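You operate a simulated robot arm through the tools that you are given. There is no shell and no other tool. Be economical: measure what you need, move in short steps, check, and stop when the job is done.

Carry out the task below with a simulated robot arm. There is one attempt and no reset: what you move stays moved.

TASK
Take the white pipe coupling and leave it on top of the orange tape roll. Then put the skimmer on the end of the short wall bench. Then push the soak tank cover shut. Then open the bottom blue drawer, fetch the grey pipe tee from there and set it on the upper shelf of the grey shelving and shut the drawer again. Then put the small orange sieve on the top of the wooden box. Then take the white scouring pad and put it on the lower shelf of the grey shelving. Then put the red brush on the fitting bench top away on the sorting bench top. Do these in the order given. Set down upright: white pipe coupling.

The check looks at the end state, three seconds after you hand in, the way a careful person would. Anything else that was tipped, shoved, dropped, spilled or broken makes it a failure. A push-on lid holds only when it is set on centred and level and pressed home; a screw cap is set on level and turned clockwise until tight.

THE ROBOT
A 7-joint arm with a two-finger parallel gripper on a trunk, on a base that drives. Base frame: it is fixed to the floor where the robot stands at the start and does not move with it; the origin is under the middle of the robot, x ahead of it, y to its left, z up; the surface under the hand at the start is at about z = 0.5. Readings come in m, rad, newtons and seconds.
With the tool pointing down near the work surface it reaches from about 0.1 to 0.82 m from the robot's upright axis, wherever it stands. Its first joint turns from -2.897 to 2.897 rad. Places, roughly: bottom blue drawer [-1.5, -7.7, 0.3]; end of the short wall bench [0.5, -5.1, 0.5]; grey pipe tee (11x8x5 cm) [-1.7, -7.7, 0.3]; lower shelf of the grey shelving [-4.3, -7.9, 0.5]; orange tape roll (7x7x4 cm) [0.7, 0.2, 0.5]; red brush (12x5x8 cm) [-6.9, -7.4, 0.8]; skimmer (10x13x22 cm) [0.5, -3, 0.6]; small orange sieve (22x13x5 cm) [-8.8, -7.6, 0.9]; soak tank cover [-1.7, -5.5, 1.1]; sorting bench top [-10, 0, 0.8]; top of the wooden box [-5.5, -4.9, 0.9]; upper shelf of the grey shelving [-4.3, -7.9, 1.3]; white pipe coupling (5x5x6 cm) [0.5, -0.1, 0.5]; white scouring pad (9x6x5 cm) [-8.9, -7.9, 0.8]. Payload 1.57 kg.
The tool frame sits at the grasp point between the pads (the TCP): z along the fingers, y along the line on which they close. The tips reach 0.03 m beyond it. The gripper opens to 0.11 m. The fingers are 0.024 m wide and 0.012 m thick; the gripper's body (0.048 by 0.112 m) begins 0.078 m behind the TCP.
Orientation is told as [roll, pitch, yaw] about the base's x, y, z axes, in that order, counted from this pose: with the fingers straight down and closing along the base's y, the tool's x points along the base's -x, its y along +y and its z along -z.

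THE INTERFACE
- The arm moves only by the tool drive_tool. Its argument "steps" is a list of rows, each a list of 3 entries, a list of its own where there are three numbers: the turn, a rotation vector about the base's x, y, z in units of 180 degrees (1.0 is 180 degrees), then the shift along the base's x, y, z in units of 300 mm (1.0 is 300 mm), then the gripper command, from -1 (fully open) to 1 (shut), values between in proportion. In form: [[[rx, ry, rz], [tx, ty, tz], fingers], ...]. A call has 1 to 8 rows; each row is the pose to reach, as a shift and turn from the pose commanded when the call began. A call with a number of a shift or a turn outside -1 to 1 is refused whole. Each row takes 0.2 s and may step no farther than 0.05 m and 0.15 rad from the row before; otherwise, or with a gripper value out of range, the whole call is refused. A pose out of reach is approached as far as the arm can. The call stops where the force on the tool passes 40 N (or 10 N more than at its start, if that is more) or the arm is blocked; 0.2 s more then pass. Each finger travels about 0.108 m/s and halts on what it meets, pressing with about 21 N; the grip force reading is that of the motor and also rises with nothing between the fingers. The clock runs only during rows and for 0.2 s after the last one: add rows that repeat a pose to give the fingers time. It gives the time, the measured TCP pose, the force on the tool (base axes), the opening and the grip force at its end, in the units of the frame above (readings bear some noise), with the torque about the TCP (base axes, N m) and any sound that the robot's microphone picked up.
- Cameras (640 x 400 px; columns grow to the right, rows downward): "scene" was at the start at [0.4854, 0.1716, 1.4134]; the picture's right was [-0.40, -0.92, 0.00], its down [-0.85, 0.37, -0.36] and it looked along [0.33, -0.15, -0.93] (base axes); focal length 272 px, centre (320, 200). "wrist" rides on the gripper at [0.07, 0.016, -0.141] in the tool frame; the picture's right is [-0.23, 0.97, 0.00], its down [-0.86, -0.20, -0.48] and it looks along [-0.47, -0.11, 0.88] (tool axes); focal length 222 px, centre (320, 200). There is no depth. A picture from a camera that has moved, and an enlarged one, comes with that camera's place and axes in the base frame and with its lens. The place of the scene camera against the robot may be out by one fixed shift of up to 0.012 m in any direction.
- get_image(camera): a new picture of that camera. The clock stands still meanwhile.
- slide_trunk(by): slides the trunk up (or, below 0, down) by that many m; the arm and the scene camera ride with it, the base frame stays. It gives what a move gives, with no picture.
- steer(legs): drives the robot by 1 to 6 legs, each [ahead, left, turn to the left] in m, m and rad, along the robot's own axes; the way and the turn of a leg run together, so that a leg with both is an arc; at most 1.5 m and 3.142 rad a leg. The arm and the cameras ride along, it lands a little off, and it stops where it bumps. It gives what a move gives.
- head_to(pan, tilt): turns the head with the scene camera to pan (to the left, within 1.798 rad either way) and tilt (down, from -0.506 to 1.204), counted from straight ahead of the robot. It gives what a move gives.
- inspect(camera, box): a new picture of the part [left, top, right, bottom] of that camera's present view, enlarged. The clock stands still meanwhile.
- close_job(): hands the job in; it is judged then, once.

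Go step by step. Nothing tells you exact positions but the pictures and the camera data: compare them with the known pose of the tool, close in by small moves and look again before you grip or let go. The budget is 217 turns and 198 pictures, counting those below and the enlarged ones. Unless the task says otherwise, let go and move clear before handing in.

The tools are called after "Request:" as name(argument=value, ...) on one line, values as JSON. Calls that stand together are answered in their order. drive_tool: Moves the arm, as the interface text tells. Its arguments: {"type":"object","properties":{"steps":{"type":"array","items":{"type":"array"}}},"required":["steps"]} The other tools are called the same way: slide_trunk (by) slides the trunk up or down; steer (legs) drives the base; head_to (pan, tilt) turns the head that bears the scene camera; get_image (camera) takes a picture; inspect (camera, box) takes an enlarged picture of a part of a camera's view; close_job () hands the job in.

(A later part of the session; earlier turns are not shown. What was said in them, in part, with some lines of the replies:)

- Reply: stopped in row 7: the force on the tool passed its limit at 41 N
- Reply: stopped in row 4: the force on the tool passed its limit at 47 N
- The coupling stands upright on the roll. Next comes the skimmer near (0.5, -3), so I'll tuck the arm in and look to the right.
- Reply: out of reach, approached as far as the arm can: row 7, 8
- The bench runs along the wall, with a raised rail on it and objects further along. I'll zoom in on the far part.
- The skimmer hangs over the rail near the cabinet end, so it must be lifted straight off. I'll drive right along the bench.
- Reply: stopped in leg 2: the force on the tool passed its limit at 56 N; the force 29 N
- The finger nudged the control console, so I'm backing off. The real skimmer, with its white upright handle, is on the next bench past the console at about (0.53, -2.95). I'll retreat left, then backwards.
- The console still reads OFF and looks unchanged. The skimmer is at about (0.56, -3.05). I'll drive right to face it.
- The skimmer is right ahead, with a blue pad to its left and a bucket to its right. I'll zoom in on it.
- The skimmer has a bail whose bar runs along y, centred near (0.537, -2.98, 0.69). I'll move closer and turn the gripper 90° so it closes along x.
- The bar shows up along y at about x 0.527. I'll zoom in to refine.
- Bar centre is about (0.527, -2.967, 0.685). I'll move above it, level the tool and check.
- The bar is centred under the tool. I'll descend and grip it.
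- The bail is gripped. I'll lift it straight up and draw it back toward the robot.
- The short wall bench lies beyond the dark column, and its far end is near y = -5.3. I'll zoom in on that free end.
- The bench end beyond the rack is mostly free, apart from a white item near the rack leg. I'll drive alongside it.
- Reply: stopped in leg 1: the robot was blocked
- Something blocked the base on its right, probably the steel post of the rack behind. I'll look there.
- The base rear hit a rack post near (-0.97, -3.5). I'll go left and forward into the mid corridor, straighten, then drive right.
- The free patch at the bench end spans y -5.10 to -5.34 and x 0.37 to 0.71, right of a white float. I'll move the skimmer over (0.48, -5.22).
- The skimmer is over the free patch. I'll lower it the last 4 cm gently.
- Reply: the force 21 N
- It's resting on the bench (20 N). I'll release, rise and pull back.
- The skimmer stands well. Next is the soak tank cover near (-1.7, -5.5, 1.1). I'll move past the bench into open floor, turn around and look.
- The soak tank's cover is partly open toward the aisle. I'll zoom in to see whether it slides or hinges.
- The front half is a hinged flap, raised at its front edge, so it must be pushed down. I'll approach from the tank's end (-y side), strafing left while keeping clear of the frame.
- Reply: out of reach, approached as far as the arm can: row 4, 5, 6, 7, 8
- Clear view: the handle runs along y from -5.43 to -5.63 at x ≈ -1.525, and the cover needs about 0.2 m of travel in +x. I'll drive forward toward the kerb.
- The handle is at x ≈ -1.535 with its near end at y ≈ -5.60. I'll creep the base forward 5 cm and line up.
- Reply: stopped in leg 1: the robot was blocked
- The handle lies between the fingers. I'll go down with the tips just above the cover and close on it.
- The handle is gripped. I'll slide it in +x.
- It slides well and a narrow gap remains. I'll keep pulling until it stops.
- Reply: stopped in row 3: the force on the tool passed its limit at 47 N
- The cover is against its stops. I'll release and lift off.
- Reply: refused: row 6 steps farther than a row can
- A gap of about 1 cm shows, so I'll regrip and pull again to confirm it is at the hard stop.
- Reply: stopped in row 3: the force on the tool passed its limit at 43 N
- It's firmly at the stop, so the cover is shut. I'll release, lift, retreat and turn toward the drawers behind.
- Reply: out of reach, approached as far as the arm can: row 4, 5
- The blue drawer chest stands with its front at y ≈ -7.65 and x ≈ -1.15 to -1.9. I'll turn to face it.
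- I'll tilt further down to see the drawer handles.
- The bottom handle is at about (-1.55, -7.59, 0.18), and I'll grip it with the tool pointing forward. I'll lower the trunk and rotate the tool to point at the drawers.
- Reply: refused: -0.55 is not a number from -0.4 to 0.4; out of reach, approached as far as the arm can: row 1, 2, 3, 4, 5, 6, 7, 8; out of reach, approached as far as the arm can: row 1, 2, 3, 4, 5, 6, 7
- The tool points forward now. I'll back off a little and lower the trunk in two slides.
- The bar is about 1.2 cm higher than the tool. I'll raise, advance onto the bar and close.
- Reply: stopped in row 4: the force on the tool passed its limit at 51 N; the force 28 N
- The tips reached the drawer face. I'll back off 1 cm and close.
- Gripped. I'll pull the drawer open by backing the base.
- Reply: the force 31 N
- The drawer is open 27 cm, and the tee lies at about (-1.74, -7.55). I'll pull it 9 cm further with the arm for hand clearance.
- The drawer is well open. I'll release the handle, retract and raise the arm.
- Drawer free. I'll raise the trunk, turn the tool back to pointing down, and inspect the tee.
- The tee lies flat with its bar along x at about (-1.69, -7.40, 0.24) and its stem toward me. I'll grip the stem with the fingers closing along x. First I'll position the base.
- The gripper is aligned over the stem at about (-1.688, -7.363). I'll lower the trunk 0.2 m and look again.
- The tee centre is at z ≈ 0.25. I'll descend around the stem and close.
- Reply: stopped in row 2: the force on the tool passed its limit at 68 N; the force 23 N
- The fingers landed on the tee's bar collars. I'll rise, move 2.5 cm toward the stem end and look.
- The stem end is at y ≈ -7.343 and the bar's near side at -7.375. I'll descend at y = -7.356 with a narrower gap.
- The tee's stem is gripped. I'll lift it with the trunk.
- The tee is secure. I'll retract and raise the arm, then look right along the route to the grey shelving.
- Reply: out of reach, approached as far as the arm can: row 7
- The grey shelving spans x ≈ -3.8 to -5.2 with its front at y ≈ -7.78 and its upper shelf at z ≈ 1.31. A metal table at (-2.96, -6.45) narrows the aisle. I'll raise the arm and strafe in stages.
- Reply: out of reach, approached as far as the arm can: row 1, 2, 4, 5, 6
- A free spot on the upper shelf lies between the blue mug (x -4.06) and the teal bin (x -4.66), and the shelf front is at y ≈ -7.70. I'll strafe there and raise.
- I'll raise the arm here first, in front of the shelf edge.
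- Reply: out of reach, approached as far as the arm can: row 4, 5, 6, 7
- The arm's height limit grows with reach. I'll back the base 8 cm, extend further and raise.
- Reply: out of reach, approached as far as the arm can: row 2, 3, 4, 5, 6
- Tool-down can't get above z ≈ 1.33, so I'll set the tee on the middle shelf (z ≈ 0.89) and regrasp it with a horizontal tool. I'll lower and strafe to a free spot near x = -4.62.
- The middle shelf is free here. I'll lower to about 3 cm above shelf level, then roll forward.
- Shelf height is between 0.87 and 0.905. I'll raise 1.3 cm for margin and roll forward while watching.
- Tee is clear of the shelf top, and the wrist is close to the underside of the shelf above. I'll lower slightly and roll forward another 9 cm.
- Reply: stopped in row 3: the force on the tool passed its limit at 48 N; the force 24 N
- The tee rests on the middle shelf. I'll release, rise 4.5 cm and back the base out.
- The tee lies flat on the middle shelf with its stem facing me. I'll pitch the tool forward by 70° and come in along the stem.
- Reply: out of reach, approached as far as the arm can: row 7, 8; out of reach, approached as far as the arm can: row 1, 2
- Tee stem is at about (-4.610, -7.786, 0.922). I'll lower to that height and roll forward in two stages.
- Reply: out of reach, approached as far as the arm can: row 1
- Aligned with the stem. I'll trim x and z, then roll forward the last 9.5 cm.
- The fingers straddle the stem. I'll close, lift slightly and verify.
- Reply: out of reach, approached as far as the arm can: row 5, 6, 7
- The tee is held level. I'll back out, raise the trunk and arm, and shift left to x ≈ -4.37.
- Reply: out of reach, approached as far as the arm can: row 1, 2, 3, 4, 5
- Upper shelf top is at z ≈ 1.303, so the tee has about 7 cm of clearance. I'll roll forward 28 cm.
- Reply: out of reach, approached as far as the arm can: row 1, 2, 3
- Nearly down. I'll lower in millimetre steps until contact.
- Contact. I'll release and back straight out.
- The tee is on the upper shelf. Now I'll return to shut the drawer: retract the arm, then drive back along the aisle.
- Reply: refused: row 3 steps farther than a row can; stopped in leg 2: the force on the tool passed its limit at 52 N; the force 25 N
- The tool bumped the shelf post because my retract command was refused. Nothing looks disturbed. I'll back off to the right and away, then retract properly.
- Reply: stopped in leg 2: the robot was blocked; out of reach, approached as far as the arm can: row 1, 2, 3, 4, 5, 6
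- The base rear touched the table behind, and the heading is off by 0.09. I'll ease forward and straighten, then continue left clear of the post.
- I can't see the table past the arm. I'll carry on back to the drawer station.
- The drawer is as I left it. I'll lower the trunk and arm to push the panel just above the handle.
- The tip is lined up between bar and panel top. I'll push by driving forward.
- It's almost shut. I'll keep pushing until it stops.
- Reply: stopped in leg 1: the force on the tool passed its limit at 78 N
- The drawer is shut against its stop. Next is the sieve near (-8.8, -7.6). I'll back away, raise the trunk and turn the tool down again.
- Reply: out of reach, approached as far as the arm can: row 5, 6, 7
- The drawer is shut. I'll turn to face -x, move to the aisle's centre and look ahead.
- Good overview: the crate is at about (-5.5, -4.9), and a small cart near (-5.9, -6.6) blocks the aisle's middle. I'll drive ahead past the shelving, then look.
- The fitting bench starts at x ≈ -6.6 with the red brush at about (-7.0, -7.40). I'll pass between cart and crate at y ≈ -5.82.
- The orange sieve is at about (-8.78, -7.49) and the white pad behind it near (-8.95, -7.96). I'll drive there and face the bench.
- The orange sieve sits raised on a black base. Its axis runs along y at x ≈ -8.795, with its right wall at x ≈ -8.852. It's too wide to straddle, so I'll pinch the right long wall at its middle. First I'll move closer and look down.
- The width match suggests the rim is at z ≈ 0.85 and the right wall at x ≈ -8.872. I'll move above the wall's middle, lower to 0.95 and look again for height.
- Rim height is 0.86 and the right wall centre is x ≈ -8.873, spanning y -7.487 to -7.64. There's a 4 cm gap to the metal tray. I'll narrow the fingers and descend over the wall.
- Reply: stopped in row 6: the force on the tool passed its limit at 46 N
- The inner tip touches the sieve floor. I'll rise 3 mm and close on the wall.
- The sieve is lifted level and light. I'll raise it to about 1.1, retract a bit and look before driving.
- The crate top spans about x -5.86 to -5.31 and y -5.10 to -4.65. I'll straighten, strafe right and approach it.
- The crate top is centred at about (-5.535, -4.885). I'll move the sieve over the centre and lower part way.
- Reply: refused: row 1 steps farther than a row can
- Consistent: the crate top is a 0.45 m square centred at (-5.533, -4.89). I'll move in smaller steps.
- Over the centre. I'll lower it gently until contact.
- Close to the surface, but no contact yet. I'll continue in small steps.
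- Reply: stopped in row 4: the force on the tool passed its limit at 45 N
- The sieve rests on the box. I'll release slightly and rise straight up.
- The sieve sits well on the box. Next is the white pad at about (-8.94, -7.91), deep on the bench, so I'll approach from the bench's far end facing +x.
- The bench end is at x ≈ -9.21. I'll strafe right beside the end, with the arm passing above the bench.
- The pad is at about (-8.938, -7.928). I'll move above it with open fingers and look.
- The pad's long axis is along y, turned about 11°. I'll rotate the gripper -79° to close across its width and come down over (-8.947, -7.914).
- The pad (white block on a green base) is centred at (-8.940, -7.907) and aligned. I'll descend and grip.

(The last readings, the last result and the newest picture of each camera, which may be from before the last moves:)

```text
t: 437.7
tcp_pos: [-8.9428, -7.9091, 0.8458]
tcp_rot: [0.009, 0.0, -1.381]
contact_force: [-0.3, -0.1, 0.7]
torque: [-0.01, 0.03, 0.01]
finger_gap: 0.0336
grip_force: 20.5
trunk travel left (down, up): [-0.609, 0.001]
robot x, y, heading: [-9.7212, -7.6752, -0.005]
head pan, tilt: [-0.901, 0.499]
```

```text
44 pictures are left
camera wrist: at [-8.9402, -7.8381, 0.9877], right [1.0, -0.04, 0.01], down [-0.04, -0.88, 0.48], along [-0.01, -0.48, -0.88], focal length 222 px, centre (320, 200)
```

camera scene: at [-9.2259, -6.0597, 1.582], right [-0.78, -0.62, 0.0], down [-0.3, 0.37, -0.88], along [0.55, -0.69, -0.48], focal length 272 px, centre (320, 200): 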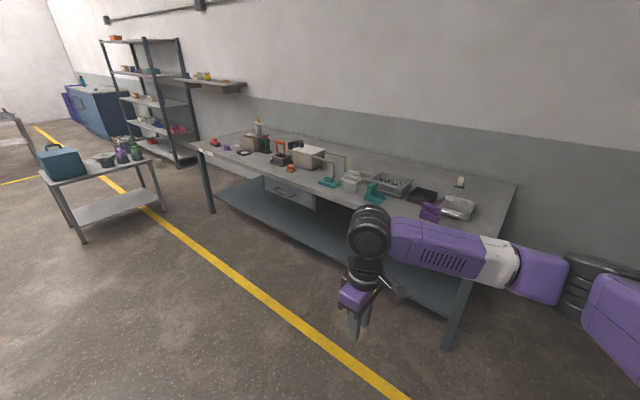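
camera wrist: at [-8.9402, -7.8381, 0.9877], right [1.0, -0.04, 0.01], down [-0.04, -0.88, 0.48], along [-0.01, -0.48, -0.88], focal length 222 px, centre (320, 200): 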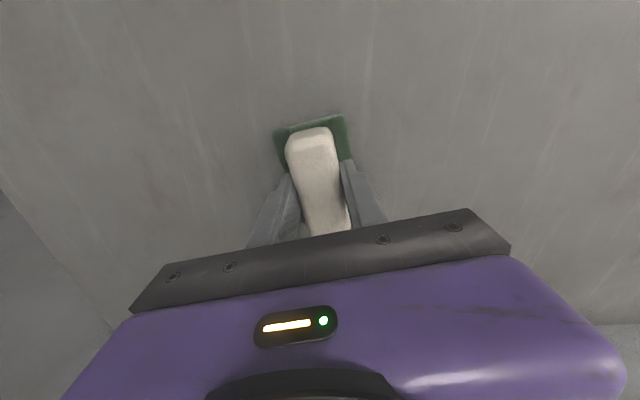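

Pad gripped. I'll lift it, retract, strafe out and drive toward the grey shelving.

Request:
drive_tool(steps=[[[0, 0, 0], [0, 0, 0.1], 1], [[0, 0, 0], [0, 0, 0.25], 1], [[0, 0, 0], [0, 0, 0.4], 1], [[0, 0, 0], [0, 0, 0.55], 1], [[0, 0, 0], [0, 0, 0.7], 1], [[0, 0, 0], [-0.12, 0.05, 0.75], 1], [[0, 0, 0], [-0.25, 0.12, 0.75], 1], [[0, 0, 0], [-0.38, 0.2, 0.75], 1]])

Request:
steer(legs=[[0, 0.75, 0], [0, 0.75, 0], [1.15, 0, 0], [1.15, 0, 0], [0, 0.36, 0]])

Request:
steer(legs=[[1.5, 0, 0], [1.5, 0, 0]])

Request:
get_image(camera="scene")

```text
t: 439.5
tcp_pos: [-9.0568, -7.8509, 1.0732]
tcp_rot: [0.009, -0.001, -1.38]
contact_force: [-0.7, -0.2, -0.9]
torque: [0.02, -0.02, 0.02]
finger_gap: 0.0336
grip_force: 21.0
trunk travel left (down, up): [-0.609, 0.001]
robot x, y, heading: [-9.724, -7.6772, -0.001]
head pan, tilt: [-0.901, 0.499]
```

```text
t: 459.9
tcp_pos: [-6.776, -6.0151, 1.0721]
tcp_rot: [0.009, -0.001, -1.379]
contact_force: [0.4, -0.7, -0.8]
torque: [0.01, 0.03, 0.02]
finger_gap: 0.0335
grip_force: 21.7
trunk travel left (down, up): [-0.609, 0.001]
robot x, y, heading: [-7.4429, -5.8421, -0.004]
head pan, tilt: [-0.901, 0.499]
```

```text
t: 474.2
tcp_pos: [-3.8039, -5.9216, 1.0732]
tcp_rot: [0.008, 0.0, -1.322]
contact_force: [-0.3, -0.4, -1.1]
torque: [0.0, 0.02, -0.02]
finger_gap: 0.0335
grip_force: 21.3
trunk travel left (down, up): [-0.609, 0.001]
robot x, y, heading: [-4.4741, -5.7836, 0.055]
head pan, tilt: [-0.901, 0.499]
```

```text
43 pictures are left
camera scene: at [-3.9926, -5.6383, 1.5821], right [-0.75, -0.66, 0.0], down [-0.32, 0.36, -0.88], along [0.58, -0.66, -0.48], focal length 272 px, centre (320, 200)
```

scene: 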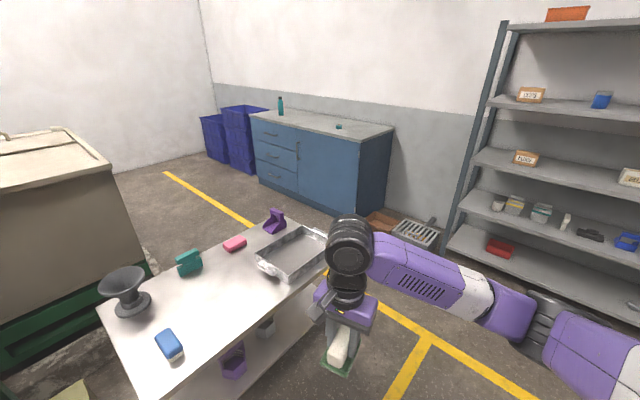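

All looks undisturbed here. I'll turn to face the shelving; the target is the lower shelf's free front strip near (-4.78, -7.80).

Request:
steer(legs=[[0, 0, -1.625], [0.95, -0.13, 0]])

Request:
slide_trunk(by=-0.4)

Request:
head_to(pan=-0.3, tilt=0.6)

Request:
get_image(camera="scene")

```text
t: 483.1
tcp_pos: [-4.7515, -7.3981, 1.0727]
tcp_rot: [0.007, 0.001, -2.932]
contact_force: [0.0, -0.5, -0.2]
torque: [-0.02, 0.02, -0.05]
finger_gap: 0.0336
grip_force: 21.0
trunk travel left (down, up): [-0.609, 0.001]
robot x, y, heading: [-4.596, -6.7328, -1.552]
head pan, tilt: [-0.901, 0.499]
```

```text
t: 487.0
tcp_pos: [-4.752, -7.3989, 0.674]
tcp_rot: [0.01, -0.001, -2.931]
contact_force: [-0.8, 0.0, -0.5]
torque: [0.02, 0.0, 0.02]
finger_gap: 0.0336
grip_force: 20.5
trunk travel left (down, up): [-0.209, 0.401]
robot x, y, heading: [-4.5926, -6.734, -1.558]
head pan, tilt: [-0.901, 0.499]
```

```text
t: 488.0
tcp_pos: [-4.751, -7.3986, 0.6739]
tcp_rot: [0.008, 0.0, -2.932]
contact_force: [-0.2, -0.4, -0.9]
torque: [0.0, -0.01, 0.01]
finger_gap: 0.0336
grip_force: 21.0
trunk travel left (down, up): [-0.209, 0.401]
robot x, y, heading: [-4.5939, -6.7324, -1.558]
head pan, tilt: [-0.3, 0.6]
```

```text
42 pictures are left
camera scene: at [-4.4026, -7.2463, 1.173], right [-0.96, 0.28, 0.0], down [0.16, 0.54, -0.83], along [-0.23, -0.79, -0.56], focal length 272 px, centre (320, 200)
```

scene: 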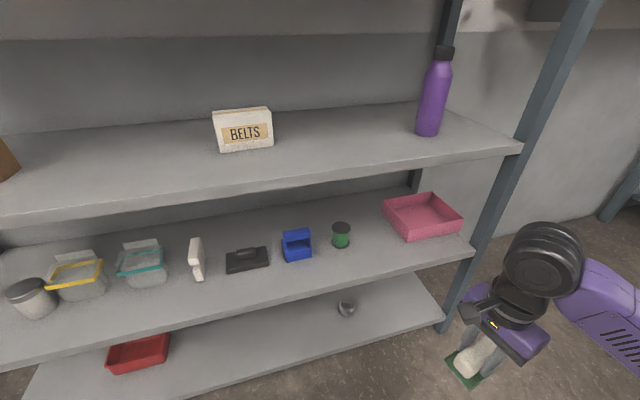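

I'll lower to z 0.60 in front of the shelf, then roll forward so the pad goes above the lower shelf between the green spool and pink tray.

Request:
drive_tool(steps=[[[0, 0, 0], [-0.05, 0, -0.12], 1], [[0, 0, 0], [-0.1, 0, -0.22], 1], [[0, 0, 0], [-0.11, 0, -0.22], 1]])

Request:
steer(legs=[[0.3, 0, -0.012]])

Request:
get_image(camera="scene")

Request:
get_image(camera="wrist")

```text
t: 488.8
tcp_pos: [-4.7849, -7.3972, 0.6045]
tcp_rot: [0.01, 0.0, -2.931]
contact_force: [-1.5, 0.0, -1.3]
torque: [0.0, -0.01, -0.02]
finger_gap: 0.0333
grip_force: 20.9
trunk travel left (down, up): [-0.209, 0.401]
robot x, y, heading: [-4.5898, -6.7314, -1.559]
head pan, tilt: [-0.3, 0.6]
```

```text
t: 491.0
tcp_pos: [-4.7925, -7.6943, 0.6046]
tcp_rot: [0.008, 0.001, -2.947]
contact_force: [0.3, -0.4, -1.0]
torque: [-0.03, 0.01, 0.02]
finger_gap: 0.0336
grip_force: 20.9
trunk travel left (down, up): [-0.209, 0.401]
robot x, y, heading: [-4.5852, -7.0347, -1.575]
head pan, tilt: [-0.3, 0.6]
stopped in leg 1: the robot was blocked; the commanded pose is now the measured one
```

```text
41 pictures are left
camera scene: at [-4.4081, -7.5494, 1.1731], right [-0.96, 0.3, 0.0], down [0.17, 0.54, -0.83], along [-0.24, -0.79, -0.56], focal length 272 px, centre (320, 200)
```

scene: 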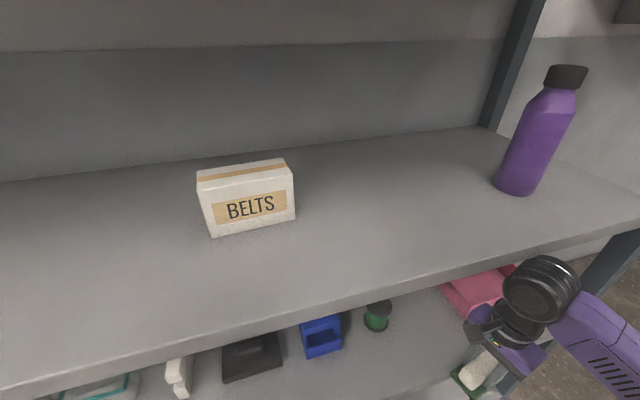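

```text
40 pictures are left
camera wrist: at [-4.721, -7.6955, 0.7469], right [-0.04, -1.0, 0.01], down [-0.88, 0.04, 0.48], along [-0.48, 0.01, -0.88], focal length 222 px, centre (320, 200)
```

wrist: 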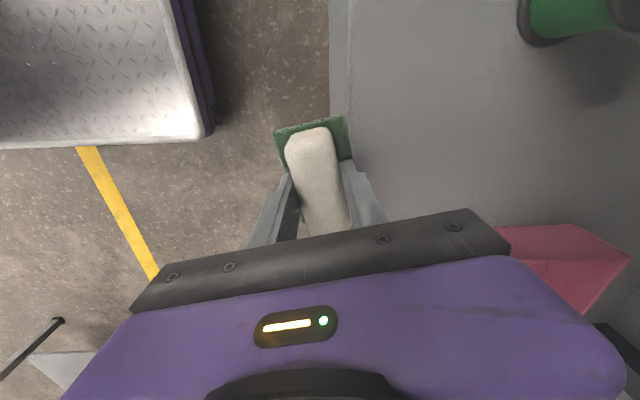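

The shelf edge is at y ≈ -7.728. I'll lower to z 0.57 so the wrist clears the shelf above, then extend the arm to y = -7.81.

Request:
drive_tool(steps=[[[0, 0, 0], [0, 0, -0.06], 1], [[0, 0, 0], [0, 0, -0.115], 1], [[0, 0, 0], [0, -0.08, -0.115], 1], [[0, 0, 0], [0, -0.16, -0.115], 1], [[0, 0, 0], [0, -0.24, -0.115], 1], [[0, 0, 0], [0, -0.32, -0.115], 1], [[0, 0, 0], [0, -0.385, -0.115], 1], [[0, 0, 0], [0, -0.385, -0.115], 1]])

Request:
get_image(camera="wrist")

Request:
get_image(camera="scene")

```text
t: 492.8
tcp_pos: [-4.792, -7.8083, 0.5704]
tcp_rot: [0.01, 0.002, -2.946]
contact_force: [0.2, 0.0, -0.2]
torque: [-0.02, -0.04, 0.0]
finger_gap: 0.0335
grip_force: 21.6
trunk travel left (down, up): [-0.209, 0.401]
robot x, y, heading: [-4.5888, -7.0305, -1.569]
head pan, tilt: [-0.3, 0.6]
```

```text
39 pictures are left
camera wrist: at [-4.7202, -7.8103, 0.7126], right [-0.04, -1.0, 0.01], down [-0.88, 0.04, 0.48], along [-0.48, 0.01, -0.88], focal length 222 px, centre (320, 200)
```

wrist: 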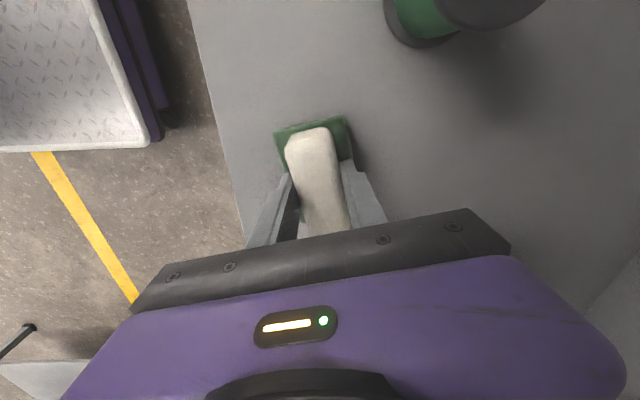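

```text
38 pictures are left
camera scene: at [-4.4081, -7.5495, 1.173], right [-0.96, 0.3, 0.0], down [0.17, 0.54, -0.83], along [-0.24, -0.79, -0.56], focal length 272 px, centre (320, 200)
```

scene: 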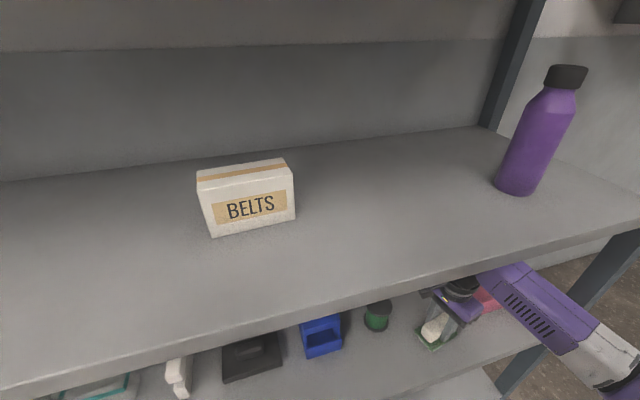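

The pad is over the shelf with clear margins. I'll lower to contact.

Request:
drive_tool(steps=[[[0, 0, 0], [0, 0, -0.025], 1], [[0, 0, 0], [0, 0, -0.045], 1], [[0, 0, 0], [0, 0, -0.06], 1], [[0, 0, 0], [0, 0, -0.075], 1], [[0, 0, 0], [0, 0, -0.09], 1], [[0, 0, 0], [0, 0, -0.105], 1], [[0, 0, 0], [0, 0, -0.105], 1]])

```text
t: 493.4
tcp_pos: [-4.7919, -7.8083, 0.5622]
tcp_rot: [0.014, -0.002, -2.948]
contact_force: [3.5, 5.6, 25.0]
torque: [0.96, -0.05, -0.1]
finger_gap: 0.0335
grip_force: 21.2
trunk travel left (down, up): [-0.209, 0.401]
robot x, y, heading: [-4.5891, -7.033, -1.574]
head pan, tilt: [-0.3, 0.6]
stopped in row 3: the force on the tool passed its limit at 48 N (the readings are from after the stop); the commanded pose is now the measured one
```

Contact at 0.562, slightly earlier than expected. I'll check that it's the pad and nothing else.

Request:
inspect(camera="scene", box=[360, 250, 540, 370])

Request:
get_image(camera="wrist")

```text
3.33 times, centred on (450, 310) of scene
camera zoom: at [-4.4078, -7.5488, 1.1734], right [-0.96, 0.3, 0.0], down [0.17, 0.54, -0.83], along [-0.24, -0.79, -0.56], focal length 907 px, centre (-113, -167)
```

zoom: 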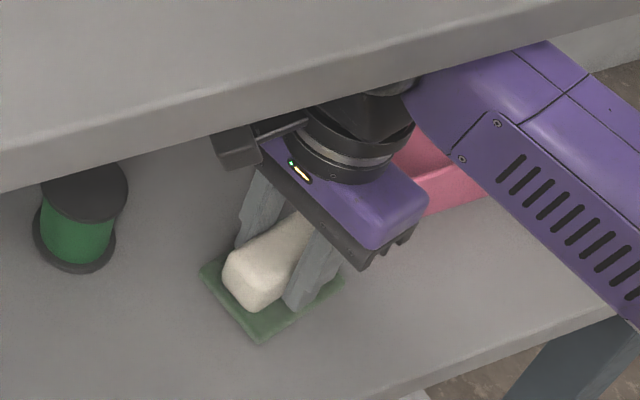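

```text
36 pictures are left
camera wrist: at [-4.7211, -7.8104, 0.7035], right [-0.04, -1.0, 0.01], down [-0.88, 0.04, 0.48], along [-0.48, 0.01, -0.88], focal length 222 px, centre (320, 200)
```

wrist: 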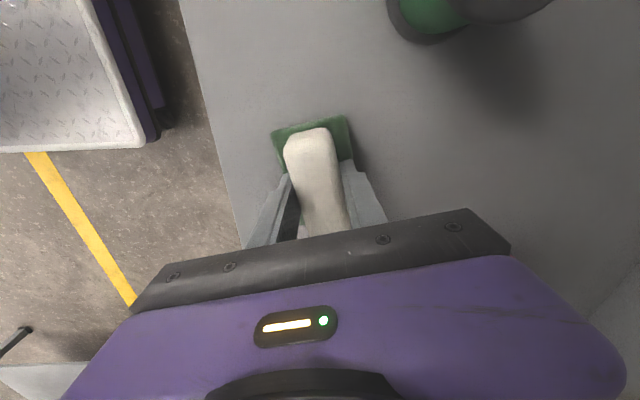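

The pad lies flat on the shelf. I'll open the fingers and rise carefully in small steps, since the wrist is under the shelf above.

Request:
drive_tool(steps=[[[0, 0, 0], [0, 0, 0.008], 0.1], [[0, 0, 0], [0, 0, 0.008], -0.3], [[0, 0, 0], [0, 0, 0.008], -0.3], [[0, 0, 0], [0, 0, 0.04], -0.3], [[0, 0, 0], [0, 0, 0.07], -0.3], [[0, 0, 0], [0, 0, 0.1], -0.3], [[0, 0, 0], [0, 0, 0.13], -0.3], [[0, 0, 0], [0, 0, 0.15], -0.3]])

Request:
inspect(camera="scene", box=[360, 250, 540, 370])

```text
t: 495.2
tcp_pos: [-4.7899, -7.8031, 0.587]
tcp_rot: [-0.01, 0.014, -2.952]
contact_force: [-0.5, -0.3, 0.0]
torque: [-0.01, 0.01, 0.01]
finger_gap: 0.0716
grip_force: 0.1
trunk travel left (down, up): [-0.209, 0.401]
robot x, y, heading: [-4.5853, -7.0293, -1.57]
head pan, tilt: [-0.3, 0.6]
```

```text
3.33 times, centred on (450, 310) of scene
camera zoom: at [-4.4097, -7.5502, 1.17], right [-0.96, 0.3, 0.0], down [0.17, 0.54, -0.82], along [-0.24, -0.79, -0.57], focal length 907 px, centre (-113, -167)
```

zoom: 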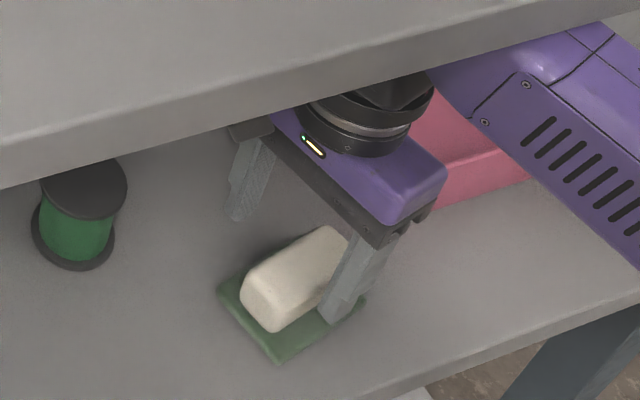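

The wrist is touching the shelf above, so I'll lower slightly and slide out sideways along the pad's long axis, then retract.

Request:
drive_tool(steps=[[[0, 0, 0], [0, 0, -0.055], -0.3], [[0, 0, 0], [0.1, 0.02, -0.055], -0.3], [[0, 0, 0], [0.2, 0.04, -0.055], -0.3], [[0, 0, 0], [0.3, 0.06, -0.055], -0.3], [[0, 0, 0], [0.37, 0.075, -0.055], -0.3], [[0, 0, 0], [0.37, 0.2, -0.055], -0.3], [[0, 0, 0], [0.37, 0.34, -0.055], -0.3], [[0, 0, 0], [0.37, 0.48, -0.055], -0.3]])

Request:
get_image(camera="scene")

```text
t: 497.0
tcp_pos: [-4.6837, -7.6643, 0.5898]
tcp_rot: [0.012, -0.001, -2.948]
contact_force: [-0.4, -0.2, -0.3]
torque: [-0.01, 0.02, 0.0]
finger_gap: 0.0715
grip_force: 0.0
trunk travel left (down, up): [-0.209, 0.401]
robot x, y, heading: [-4.5901, -7.0326, -1.572]
head pan, tilt: [-0.3, 0.6]
```

```text
34 pictures are left
camera scene: at [-4.4078, -7.5495, 1.1732], right [-0.96, 0.3, 0.0], down [0.17, 0.54, -0.82], along [-0.24, -0.79, -0.57], focal length 272 px, centre (320, 200)
```

scene: 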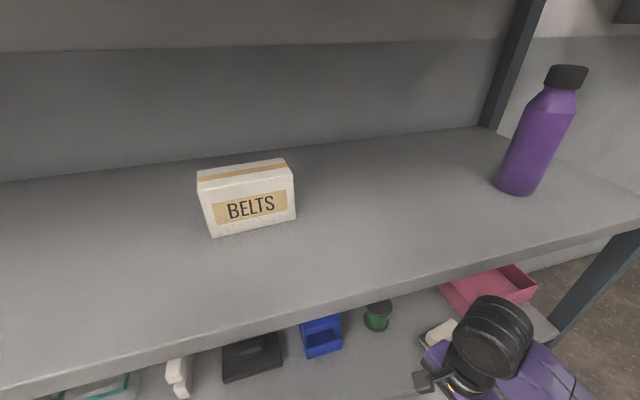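

I'm clear of the pad. I'll back away and verify.

Request:
steer(legs=[[-0.3, 0, 0]])

Request:
get_image(camera="scene")

```text
t: 499.1
tcp_pos: [-4.6838, -7.3609, 0.5891]
tcp_rot: [0.014, -0.001, -2.95]
contact_force: [-0.2, 0.2, -0.8]
torque: [-0.01, 0.01, 0.0]
finger_gap: 0.0716
grip_force: 0.0
trunk travel left (down, up): [-0.209, 0.401]
robot x, y, heading: [-4.5946, -6.7289, -1.569]
head pan, tilt: [-0.3, 0.6]
```

```text
33 pictures are left
camera scene: at [-4.4088, -7.2466, 1.173], right [-0.95, 0.3, 0.0], down [0.17, 0.54, -0.83], along [-0.25, -0.79, -0.56], focal length 272 px, centre (320, 200)
```

scene: 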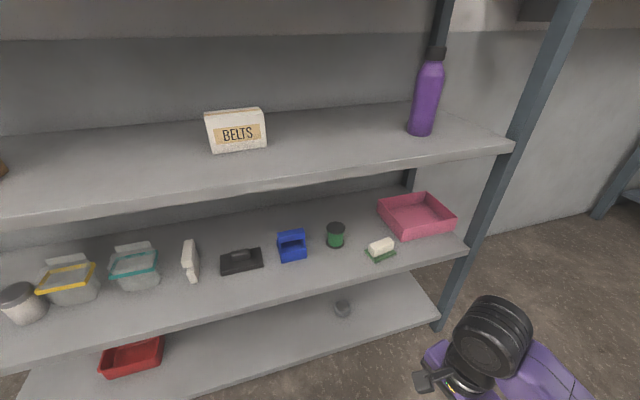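

The pad is fine. Last is the red brush at about (-7.0, -7.40) on the fitting bench. I'll raise the arm high and drive around between cart and crate.

Request:
slide_trunk(by=0.4)

Request:
drive_tool(steps=[[[0, 0, 0], [0, 0.03, 0.14], -0.3], [[0, 0, 0], [0, 0.06, 0.28], -0.3], [[0, 0, 0], [0, 0.06, 0.42], -0.3], [[0, 0, 0], [0, 0.06, 0.55], -0.3]])

Request:
steer(legs=[[-0.94, 0, 0], [0, -1.2, 0], [0, -1.2, 0], [0.85, 0, 0]])

Request:
head_to(pan=-0.1, tilt=0.9)

Request:
get_image(camera="scene")

```text
t: 502.9
tcp_pos: [-4.6837, -7.3614, 0.9889]
tcp_rot: [0.012, 0.0, -2.95]
contact_force: [1.1, -0.8, 0.3]
torque: [-0.01, -0.01, 0.03]
finger_gap: 0.0715
grip_force: 0.0
trunk travel left (down, up): [-0.609, 0.001]
robot x, y, heading: [-4.5923, -6.7296, -1.568]
head pan, tilt: [-0.3, 0.6]
```

```text
t: 503.9
tcp_pos: [-4.6821, -7.3437, 1.152]
tcp_rot: [0.013, -0.001, -2.949]
contact_force: [0.4, 0.4, 0.3]
torque: [-0.01, 0.01, -0.01]
finger_gap: 0.0711
grip_force: 0.1
trunk travel left (down, up): [-0.609, 0.001]
robot x, y, heading: [-4.5931, -6.732, -1.574]
head pan, tilt: [-0.3, 0.6]
```

```text
t: 524.4
tcp_pos: [-7.0611, -7.2328, 1.1518]
tcp_rot: [0.013, 0.001, -2.923]
contact_force: [0.2, -0.2, -0.7]
torque: [0.01, 0.0, -0.02]
finger_gap: 0.0717
grip_force: 0.2
trunk travel left (down, up): [-0.609, 0.001]
robot x, y, heading: [-6.9836, -6.6175, -1.541]
head pan, tilt: [-0.3, 0.6]
```

```text
t: 525.2
tcp_pos: [-7.0613, -7.2328, 1.1529]
tcp_rot: [0.013, 0.0, -2.924]
contact_force: [-0.7, -0.7, 0.4]
torque: [0.02, 0.02, 0.02]
finger_gap: 0.0714
grip_force: 0.0
trunk travel left (down, up): [-0.609, 0.001]
robot x, y, heading: [-6.988, -6.6163, -1.546]
head pan, tilt: [-0.099, 0.901]
```

```text
32 pictures are left
camera scene: at [-6.7727, -7.1192, 1.5483], right [-1.0, 0.07, 0.0], down [0.06, 0.78, -0.62], along [-0.05, -0.62, -0.78], focal length 272 px, centre (320, 200)
```

scene: 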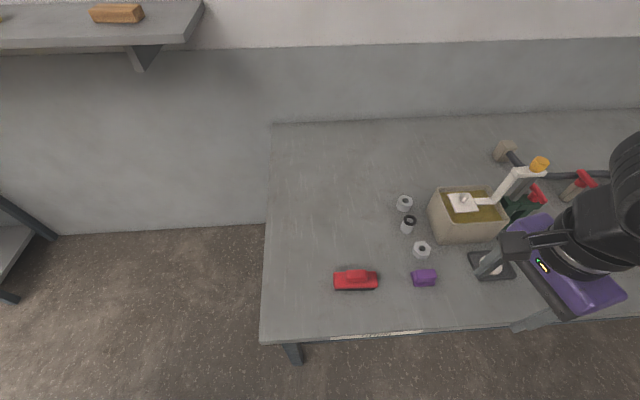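

The red brush is at about (-6.893, -7.40) with its long axis along x. I'll align above it and look from the wrist.

Request:
drive_tool(steps=[[[0, 0, -0.02], [0.1, -0.1, 0], -0.3], [[0, 0, -0.05], [0.2, -0.2, 0], -0.3], [[0, 0, -0.083], [0.3, -0.3, 0], -0.3], [[0, 0, -0.083], [0.4, -0.4, 0], -0.3], [[0, 0, -0.083], [0.5, -0.5, -0.05], -0.3], [[0, 0, -0.083], [0.56, -0.556, -0.17], -0.3], [[0, 0, -0.083], [0.56, -0.556, -0.33], -0.3], [[0, 0, -0.083], [0.56, -0.556, -0.48], -0.3]])

Request:
get_image(camera="wrist")

Request:
inspect(camera="scene", box=[300, 220, 460, 320])

```text
t: 527.0
tcp_pos: [-6.8948, -7.4008, 1.0072]
tcp_rot: [0.013, -0.001, 3.101]
contact_force: [0.4, 0.2, 0.3]
torque: [-0.01, -0.01, -0.03]
finger_gap: 0.0715
grip_force: 0.1
trunk travel left (down, up): [-0.609, 0.001]
robot x, y, heading: [-6.9867, -6.6172, -1.544]
head pan, tilt: [-0.099, 0.901]
```

```text
31 pictures are left
camera wrist: at [-6.8251, -7.419, 1.1483], right [-0.27, -0.96, 0.01], down [-0.85, 0.24, 0.48], along [-0.46, 0.12, -0.88], focal length 222 px, centre (320, 200)
```

wrist: 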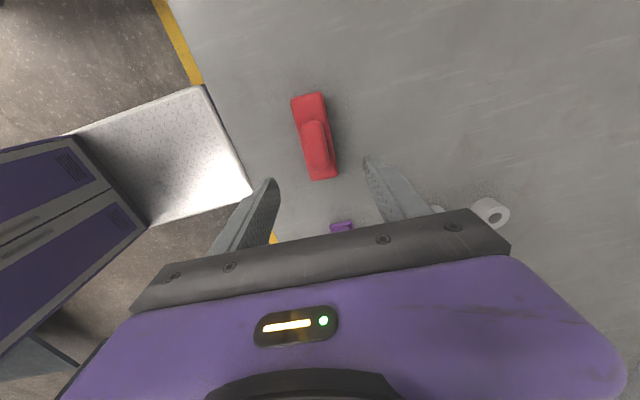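

```text
4.00 times, centred on (380, 270) of scene
camera zoom: at [-6.7725, -7.1191, 1.5483], right [-1.0, 0.07, 0.0], down [0.06, 0.78, -0.62], along [-0.05, -0.62, -0.78], focal length 1089 px, centre (80, -80)
```

zoom: 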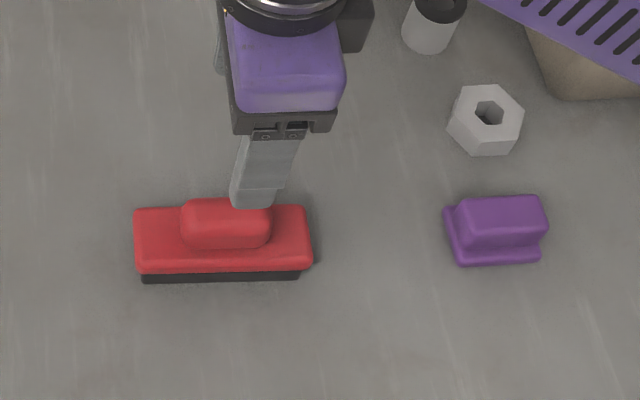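

The brush centre is (-6.894, -7.397), aligned. I'll descend around it and grip.

Request:
drive_tool(steps=[[[0, 0, 0], [0, 0.012, -0.14], -0.4], [[0, 0, 0], [0, 0.012, -0.28], -0.4], [[0, 0, 0], [0, 0.012, -0.42], -0.4], [[0, 0, 0], [0, 0.012, -0.52], -0.4], [[0, 0, 0], [0, 0.012, -0.52], 0.1], [[0, 0, 0], [0, 0.012, -0.52], 0.6], [[0, 0, 0], [0, 0.012, -0.52], 1], [[0, 0, 0], [0, 0.012, -0.52], 1]])

Request:
get_image(camera="wrist")

```text
t: 528.8
tcp_pos: [-6.894, -7.3977, 0.8506]
tcp_rot: [0.012, -0.001, 3.1]
contact_force: [0.3, 0.2, -0.5]
torque: [-0.03, 0.0, -0.01]
finger_gap: 0.0435
grip_force: 21.6
trunk travel left (down, up): [-0.609, 0.001]
robot x, y, heading: [-6.9871, -6.6164, -1.545]
head pan, tilt: [-0.099, 0.901]
```

```text
29 pictures are left
camera wrist: at [-6.8252, -7.4152, 0.9932], right [-0.27, -0.96, 0.01], down [-0.85, 0.24, 0.48], along [-0.46, 0.12, -0.88], focal length 222 px, centre (320, 200)
```

wrist: 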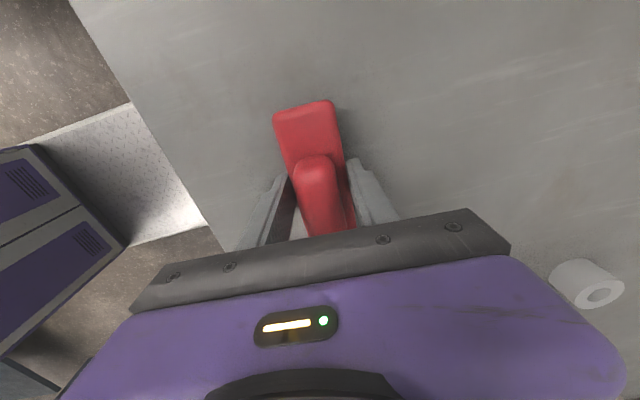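

Brush gripped. I'll lift it, retract, back out and turn to face +y toward the sorting bench.

Request:
drive_tool(steps=[[[0, 0, 0], [0, 0, 0.1], 1], [[0, 0, 0], [0, 0, 0.25], 1], [[0, 0, 0], [0, 0, 0.4], 1], [[0, 0, 0], [0, 0, 0.55], 1], [[0, 0, 0], [0, 0, 0.7], 1], [[0, 0, 0], [0, 0.12, 0.8], 1], [[0, 0, 0], [0, 0.25, 0.85], 1], [[0, 0, 0], [0, 0.35, 0.85], 1]])

Request:
steer(legs=[[-0.8, 0, 0], [0, 0, 1.57], [0, 0, 1.55]])

Request:
head_to(pan=0.3, tilt=0.35)

Request:
get_image(camera="scene")

```text
t: 530.6
tcp_pos: [-6.8926, -7.2916, 1.1071]
tcp_rot: [0.011, -0.001, 3.1]
contact_force: [-0.1, 0.1, -0.8]
torque: [0.01, -0.03, 0.0]
finger_gap: 0.0436
grip_force: 20.7
trunk travel left (down, up): [-0.609, 0.001]
robot x, y, heading: [-6.9859, -6.6167, -1.542]
head pan, tilt: [-0.099, 0.901]
```

```text
t: 542.5
tcp_pos: [-7.1003, -5.1495, 1.1076]
tcp_rot: [0.014, 0.0, -0.041]
contact_force: [0.5, -0.2, -1.3]
torque: [-0.04, 0.0, -0.04]
finger_gap: 0.0434
grip_force: 21.3
trunk travel left (down, up): [-0.609, 0.001]
robot x, y, heading: [-7.0027, -5.8281, 1.604]
head pan, tilt: [-0.099, 0.901]
```

```text
t: 543.5
tcp_pos: [-7.1009, -5.1491, 1.1065]
tcp_rot: [0.013, 0.001, -0.043]
contact_force: [-0.3, 0.3, -1.9]
torque: [0.02, -0.03, 0.03]
finger_gap: 0.0438
grip_force: 20.9
trunk travel left (down, up): [-0.609, 0.001]
robot x, y, heading: [-7.0093, -5.823, 1.602]
head pan, tilt: [0.3, 0.351]
```

```text
28 pictures are left
camera scene: at [-7.2414, -5.3195, 1.5957], right [0.95, 0.32, 0.0], down [0.11, -0.33, -0.94], along [-0.3, 0.89, -0.34], focal length 272 px, centre (320, 200)
```

scene: 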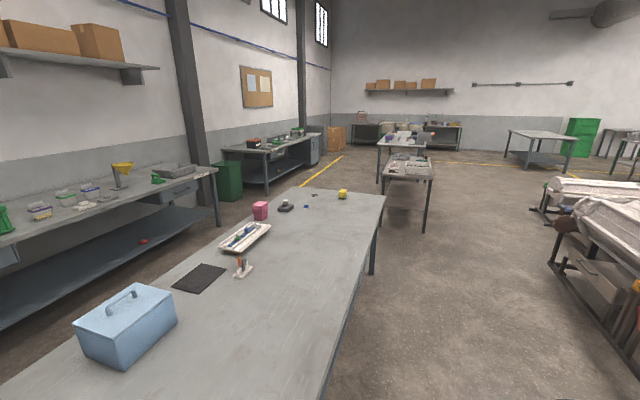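

The sorting bench is the far wall bench around (-10, 0). I'll take the corridor right of the middle table, then cut left through the gap at y ≈ -2.4.

Request:
steer(legs=[[0, -0.22, -0.032], [1.2, 0, 0], [1.1, 0, 0], [1.08, 0, 0]])

Request:
get_image(camera="scene")

```text
t: 561.1
tcp_pos: [-6.7426, -1.7834, 1.1067]
tcp_rot: [0.011, 0.0, -0.115]
contact_force: [-1.1, 0.1, -1.0]
torque: [0.02, 0.0, -0.01]
finger_gap: 0.0435
grip_force: 21.0
trunk travel left (down, up): [-0.609, 0.001]
robot x, y, heading: [-6.6971, -2.4634, 1.524]
head pan, tilt: [0.3, 0.351]
```

```text
27 pictures are left
camera scene: at [-6.8953, -1.9428, 1.5958], right [0.97, 0.25, 0.0], down [0.09, -0.33, -0.94], along [-0.24, 0.91, -0.34], focal length 272 px, centre (320, 200)
```

scene: 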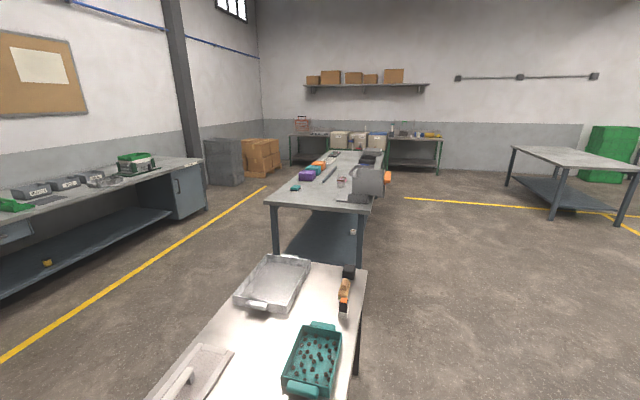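

I'll back slightly, turn left to face -x and go through the gap toward the sorting bench.

Request:
steer(legs=[[-0.12, 0, 0], [0, 0, 1.617], [0, -0.18, 0], [1.1, 0, 0], [0.95, 0, 0]])

Request:
head_to(pan=-0.6, tilt=0.5)

Request:
get_image(camera="scene")

```text
t: 577.1
tcp_pos: [-9.4074, -2.5739, 1.1067]
tcp_rot: [0.012, 0.001, 1.548]
contact_force: [0.4, -0.2, -0.8]
torque: [-0.01, -0.01, -0.02]
finger_gap: 0.0431
grip_force: 21.0
trunk travel left (down, up): [-0.609, 0.001]
robot x, y, heading: [-8.734, -2.4668, -3.095]
head pan, tilt: [0.3, 0.351]
```

```text
t: 578.3
tcp_pos: [-9.4067, -2.5711, 1.1064]
tcp_rot: [0.013, 0.0, 1.547]
contact_force: [0.4, -0.3, -0.7]
torque: [-0.01, -0.01, -0.01]
finger_gap: 0.0436
grip_force: 21.5
trunk travel left (down, up): [-0.609, 0.001]
robot x, y, heading: [-8.7346, -2.468, -3.097]
head pan, tilt: [-0.6, 0.499]
```

```text
26 pictures are left
camera scene: at [-9.2223, -2.644, 1.5821], right [0.53, 0.85, 0.0], down [0.41, -0.25, -0.88], along [-0.75, 0.46, -0.48], focal length 272 px, centre (320, 200)
```

scene: 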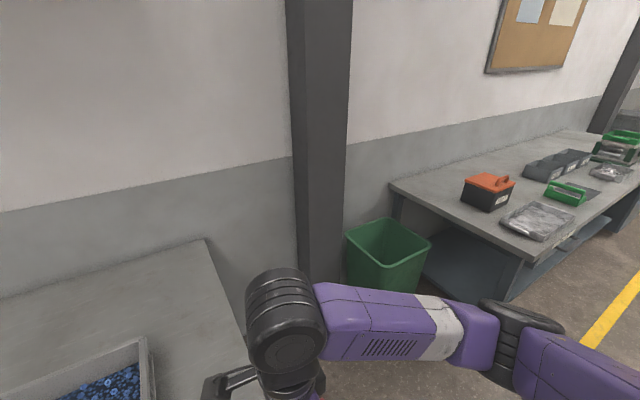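

The sorting bench starts at y ≈ -1.42 with its front at x ≈ -9.53. A free strip lies before the bag and box, at y ≈ -1.4 to -1.2. I'll strafe over and look down.

Request:
steer(legs=[[0, 0, -0.047], [0, -1.22, 0], [0.14, 0, 0]])

Request:
head_to(pan=-0.1, tilt=0.9)

Request:
get_image(camera="scene")

Request:
get_image(camera="wrist")

```text
t: 585.8
tcp_pos: [-9.5356, -1.3048, 1.1065]
tcp_rot: [0.012, 0.0, 1.48]
contact_force: [-0.5, 0.1, -1.4]
torque: [0.0, -0.02, 0.02]
finger_gap: 0.0436
grip_force: 21.0
trunk travel left (down, up): [-0.609, 0.001]
robot x, y, heading: [-8.8587, -1.2444, 3.118]
head pan, tilt: [-0.6, 0.499]
```

```text
t: 586.7
tcp_pos: [-9.5366, -1.3031, 1.1072]
tcp_rot: [0.011, -0.001, 1.48]
contact_force: [0.0, 0.1, -1.6]
torque: [-0.02, -0.01, -0.01]
finger_gap: 0.0434
grip_force: 20.2
trunk travel left (down, up): [-0.609, 0.001]
robot x, y, heading: [-8.858, -1.2416, 3.117]
head pan, tilt: [-0.099, 0.901]
```

```text
25 pictures are left
camera scene: at [-9.3572, -1.4302, 1.5483], right [0.12, 0.99, 0.0], down [0.78, -0.1, -0.62], along [-0.62, 0.08, -0.78], focal length 272 px, centre (320, 200)
```

scene: 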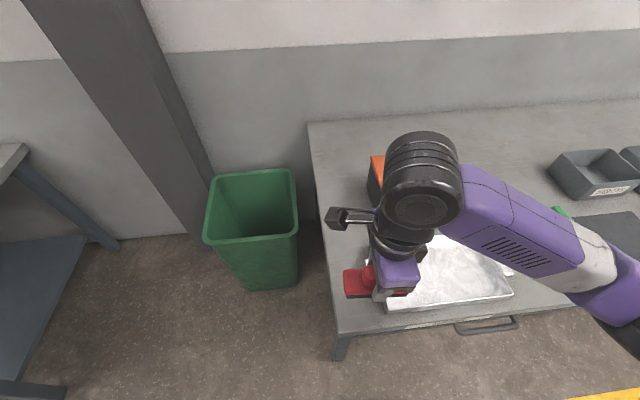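

```text
24 pictures are left
camera wrist: at [-9.5568, -1.372, 1.2482], right [-0.95, 0.32, 0.01], down [0.28, 0.83, 0.48], along [0.14, 0.46, -0.88], focal length 222 px, centre (320, 200)
```

wrist: 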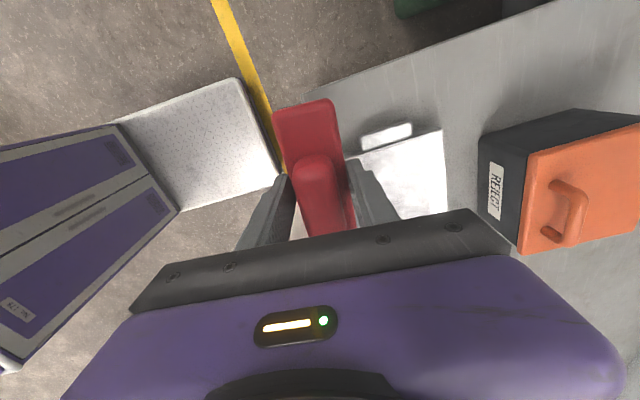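

This end is crowded by a metal tray and a box. The far end of the bench (y ≈ 0.95 to 1.4) looked free, so I'll back off slightly and strafe there.

Request:
steer(legs=[[-0.12, 0, 0.02], [0, -1.2, 0], [0, -1.2, 0]])

Request:
get_image(camera="scene")

```text
t: 599.4
tcp_pos: [-9.4369, 1.0671, 1.1074]
tcp_rot: [0.013, -0.002, 1.528]
contact_force: [-0.4, 0.5, -1.0]
torque: [-0.03, -0.02, 0.01]
finger_gap: 0.0437
grip_force: 21.1
trunk travel left (down, up): [-0.609, 0.001]
robot x, y, heading: [-8.7574, 1.1597, -3.114]
head pan, tilt: [-0.099, 0.901]
```

```text
23 pictures are left
camera scene: at [-9.2534, 0.9497, 1.5482], right [0.07, 1.0, 0.0], down [0.78, -0.06, -0.62], along [-0.62, 0.05, -0.78], focal length 272 px, centre (320, 200)
```

scene: 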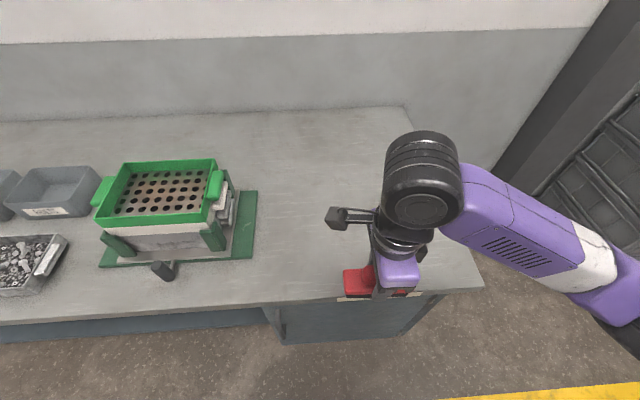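

The bench surface from y 0.80 to 1.42 is free. I'll move forward and extend the arm over (-9.70, 1.09), then lower.

Request:
steer(legs=[[0.16, 0, 0]])

Request:
drive_tool(steps=[[[0, 0, 0], [-0.12, 0.02, 0], 1], [[0, 0, 0], [-0.24, 0.05, 0], 1], [[0, 0, 0], [-0.34, 0.08, 0], 1], [[0, 0, 0], [-0.34, 0.08, -0.15], 1], [[0, 0, 0], [-0.34, 0.08, -0.3], 1], [[0, 0, 0], [-0.34, 0.08, -0.45], 1], [[0, 0, 0], [-0.34, 0.08, -0.6], 1], [[0, 0, 0], [-0.34, 0.08, -0.7], 1]])

Request:
get_image(camera="scene")

Request:
get_image(camera="wrist")

```text
t: 600.8
tcp_pos: [-9.5971, 1.0646, 1.1074]
tcp_rot: [0.013, -0.002, 1.528]
contact_force: [-0.5, -0.1, -1.4]
torque: [0.0, 0.0, 0.01]
finger_gap: 0.0435
grip_force: 21.0
trunk travel left (down, up): [-0.609, 0.001]
robot x, y, heading: [-8.9231, 1.1582, -3.124]
head pan, tilt: [-0.099, 0.901]
```

```text
t: 602.6
tcp_pos: [-9.6982, 1.0881, 0.8976]
tcp_rot: [0.013, -0.002, 1.528]
contact_force: [0.1, 0.1, -0.1]
torque: [0.01, -0.03, -0.05]
finger_gap: 0.0437
grip_force: 20.9
trunk travel left (down, up): [-0.609, 0.001]
robot x, y, heading: [-8.9212, 1.1572, -3.116]
head pan, tilt: [-0.099, 0.901]
```

```text
22 pictures are left
camera scene: at [-9.4123, 0.9467, 1.5483], right [0.08, 1.0, 0.0], down [0.78, -0.06, -0.62], along [-0.62, 0.05, -0.78], focal length 272 px, centre (320, 200)
```

scene: 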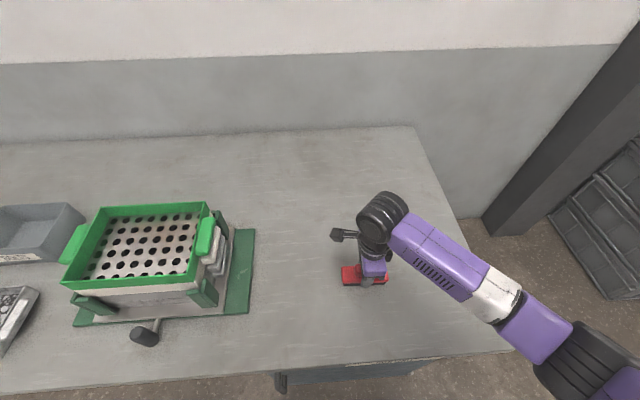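

```text
21 pictures are left
camera wrist: at [-9.7148, 1.018, 1.0386], right [-0.96, 0.27, 0.01], down [0.24, 0.84, 0.48], along [0.12, 0.46, -0.88], focal length 222 px, centre (320, 200)
```

wrist: 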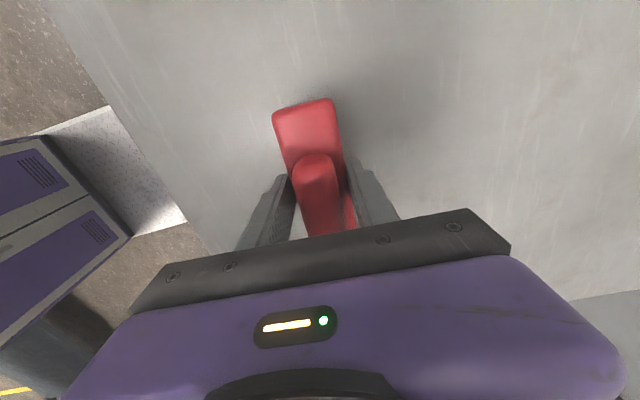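

The brush is above clear bench. I'll lower in small steps until contact.

Request:
drive_tool(steps=[[[0, 0, 0], [0, 0, -0.05], 1], [[0, 0, 0], [0, 0, -0.09], 1], [[0, 0, 0], [0, 0, -0.115], 1], [[0, 0, 0], [0, 0, -0.13], 1], [[0, 0, 0], [0, 0, -0.145], 1], [[0, 0, 0], [0, 0, -0.16], 1], [[0, 0, 0], [0, 0, -0.175], 1], [[0, 0, 0], [0, 0, -0.175], 1]])

```text
t: 604.4
tcp_pos: [-9.6981, 1.0898, 0.8456]
tcp_rot: [0.013, -0.001, 1.528]
contact_force: [0.6, -1.4, 20.2]
torque: [-0.03, -0.17, 0.06]
finger_gap: 0.0439
grip_force: 21.2
trunk travel left (down, up): [-0.609, 0.001]
robot x, y, heading: [-8.921, 1.1529, -3.12]
head pan, tilt: [-0.099, 0.901]
```

It rests on the bench (20 N). I'll release and rise clear.

Request:
drive_tool(steps=[[[0, 0, 0], [0, 0, 0.006], 0], [[0, 0, 0], [0, 0, 0.006], -0.4], [[0, 0, 0], [0, 0, 0.006], -0.4], [[0, 0, 0], [0, 0, 0.15], -0.4], [[0, 0, 0], [0, 0, 0.3], -0.4], [[0, 0, 0], [0, 0, 0.45], -0.4], [[0, 0, 0], [0, 0, 0.6], -0.4], [[0, 0, 0], [0.15, 0, 0.65], -0.4]])

Request:
get_image(camera="scene")

```text
t: 606.2
tcp_pos: [-9.6525, 1.0859, 1.0409]
tcp_rot: [0.009, -0.002, 1.527]
contact_force: [0.1, 0.4, -0.8]
torque: [0.05, 0.02, 0.0]
finger_gap: 0.0771
grip_force: 0.1
trunk travel left (down, up): [-0.609, 0.001]
robot x, y, heading: [-8.9195, 1.1572, -3.115]
head pan, tilt: [-0.099, 0.901]
```

```text
20 pictures are left
camera scene: at [-9.4126, 0.9464, 1.5481], right [0.08, 1.0, 0.0], down [0.78, -0.06, -0.62], along [-0.62, 0.05, -0.78], focal length 272 px, centre (320, 200)
```

scene: 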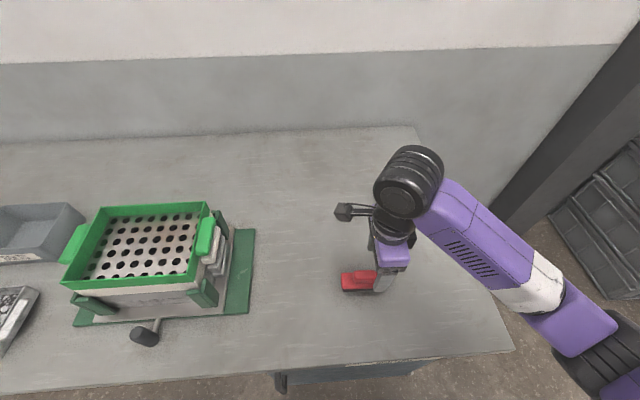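

The brush stands on the sorting bench, which is centred at about (-10, 0). I'll back away, then hand in.

Request:
steer(legs=[[-0.25, 0, 0]])

Request:
get_image(camera="scene")

```text
t: 608.0
tcp_pos: [-9.4055, 1.0929, 1.0409]
tcp_rot: [0.013, 0.001, 1.527]
contact_force: [-0.7, -0.3, -0.3]
torque: [0.01, -0.02, 0.0]
finger_gap: 0.0769
grip_force: 0.1
trunk travel left (down, up): [-0.609, 0.001]
robot x, y, heading: [-8.6772, 1.1643, -3.12]
head pan, tilt: [-0.099, 0.901]
```

```text
19 pictures are left
camera scene: at [-9.1647, 0.9528, 1.5481], right [0.08, 1.0, 0.0], down [0.78, -0.06, -0.62], along [-0.62, 0.05, -0.78], focal length 272 px, centre (320, 200)
```

scene: 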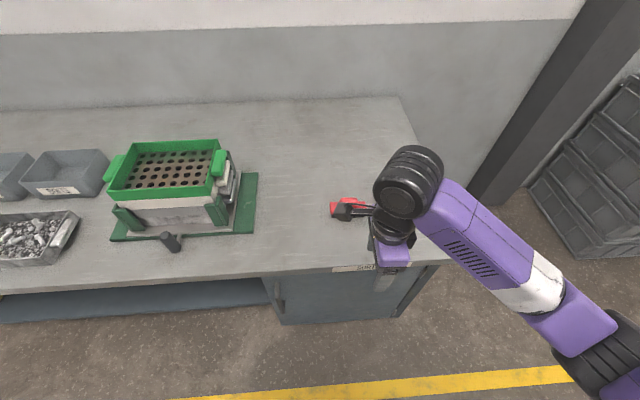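

All seven items are in place and the gripper is clear, so I'm handing in.

Request:
close_job()

```text
The job is handed in.
```

I did all seven tasks in the order given and handed the job in; the result of the check hasn't come back.

| Item | Where it ended up |
|---|---|
| White pipe coupling | Upright on the orange tape roll |
| Skimmer | Free end of the short wall bench |
| Soak tank cover | Slid shut to its hard stop; a gap of about 1 cm still shows at the front rim |
| Grey pipe tee | Flat on the upper shelf of the grey shelving |
| Bottom blue drawer | Shut against its stop |
| Small orange sieve | Flat on the wooden box |
| White scouring pad | Lower shelf of the grey shelving, between the green spool and the pink tray |
| Red brush | Upright at the far end of the sorting bench |

There were unplanned contacts along the way:
- **Control console:** a finger nudged it early on. It still read OFF afterwards.
- **Shelf post:** the tool bumped the front post while I was leaving the shelving. Nothing on the shelves moved that I could see.
- **Metal table:** the base touched the metal table behind it in the aisle. The items on it were still standing in later pictures.
- **Middle shelf:** the wrist pressed lightly against its underside while I was releasing the pad.

The tee needed one extra set-down on the middle shelf so I could regrip it for the upper one.
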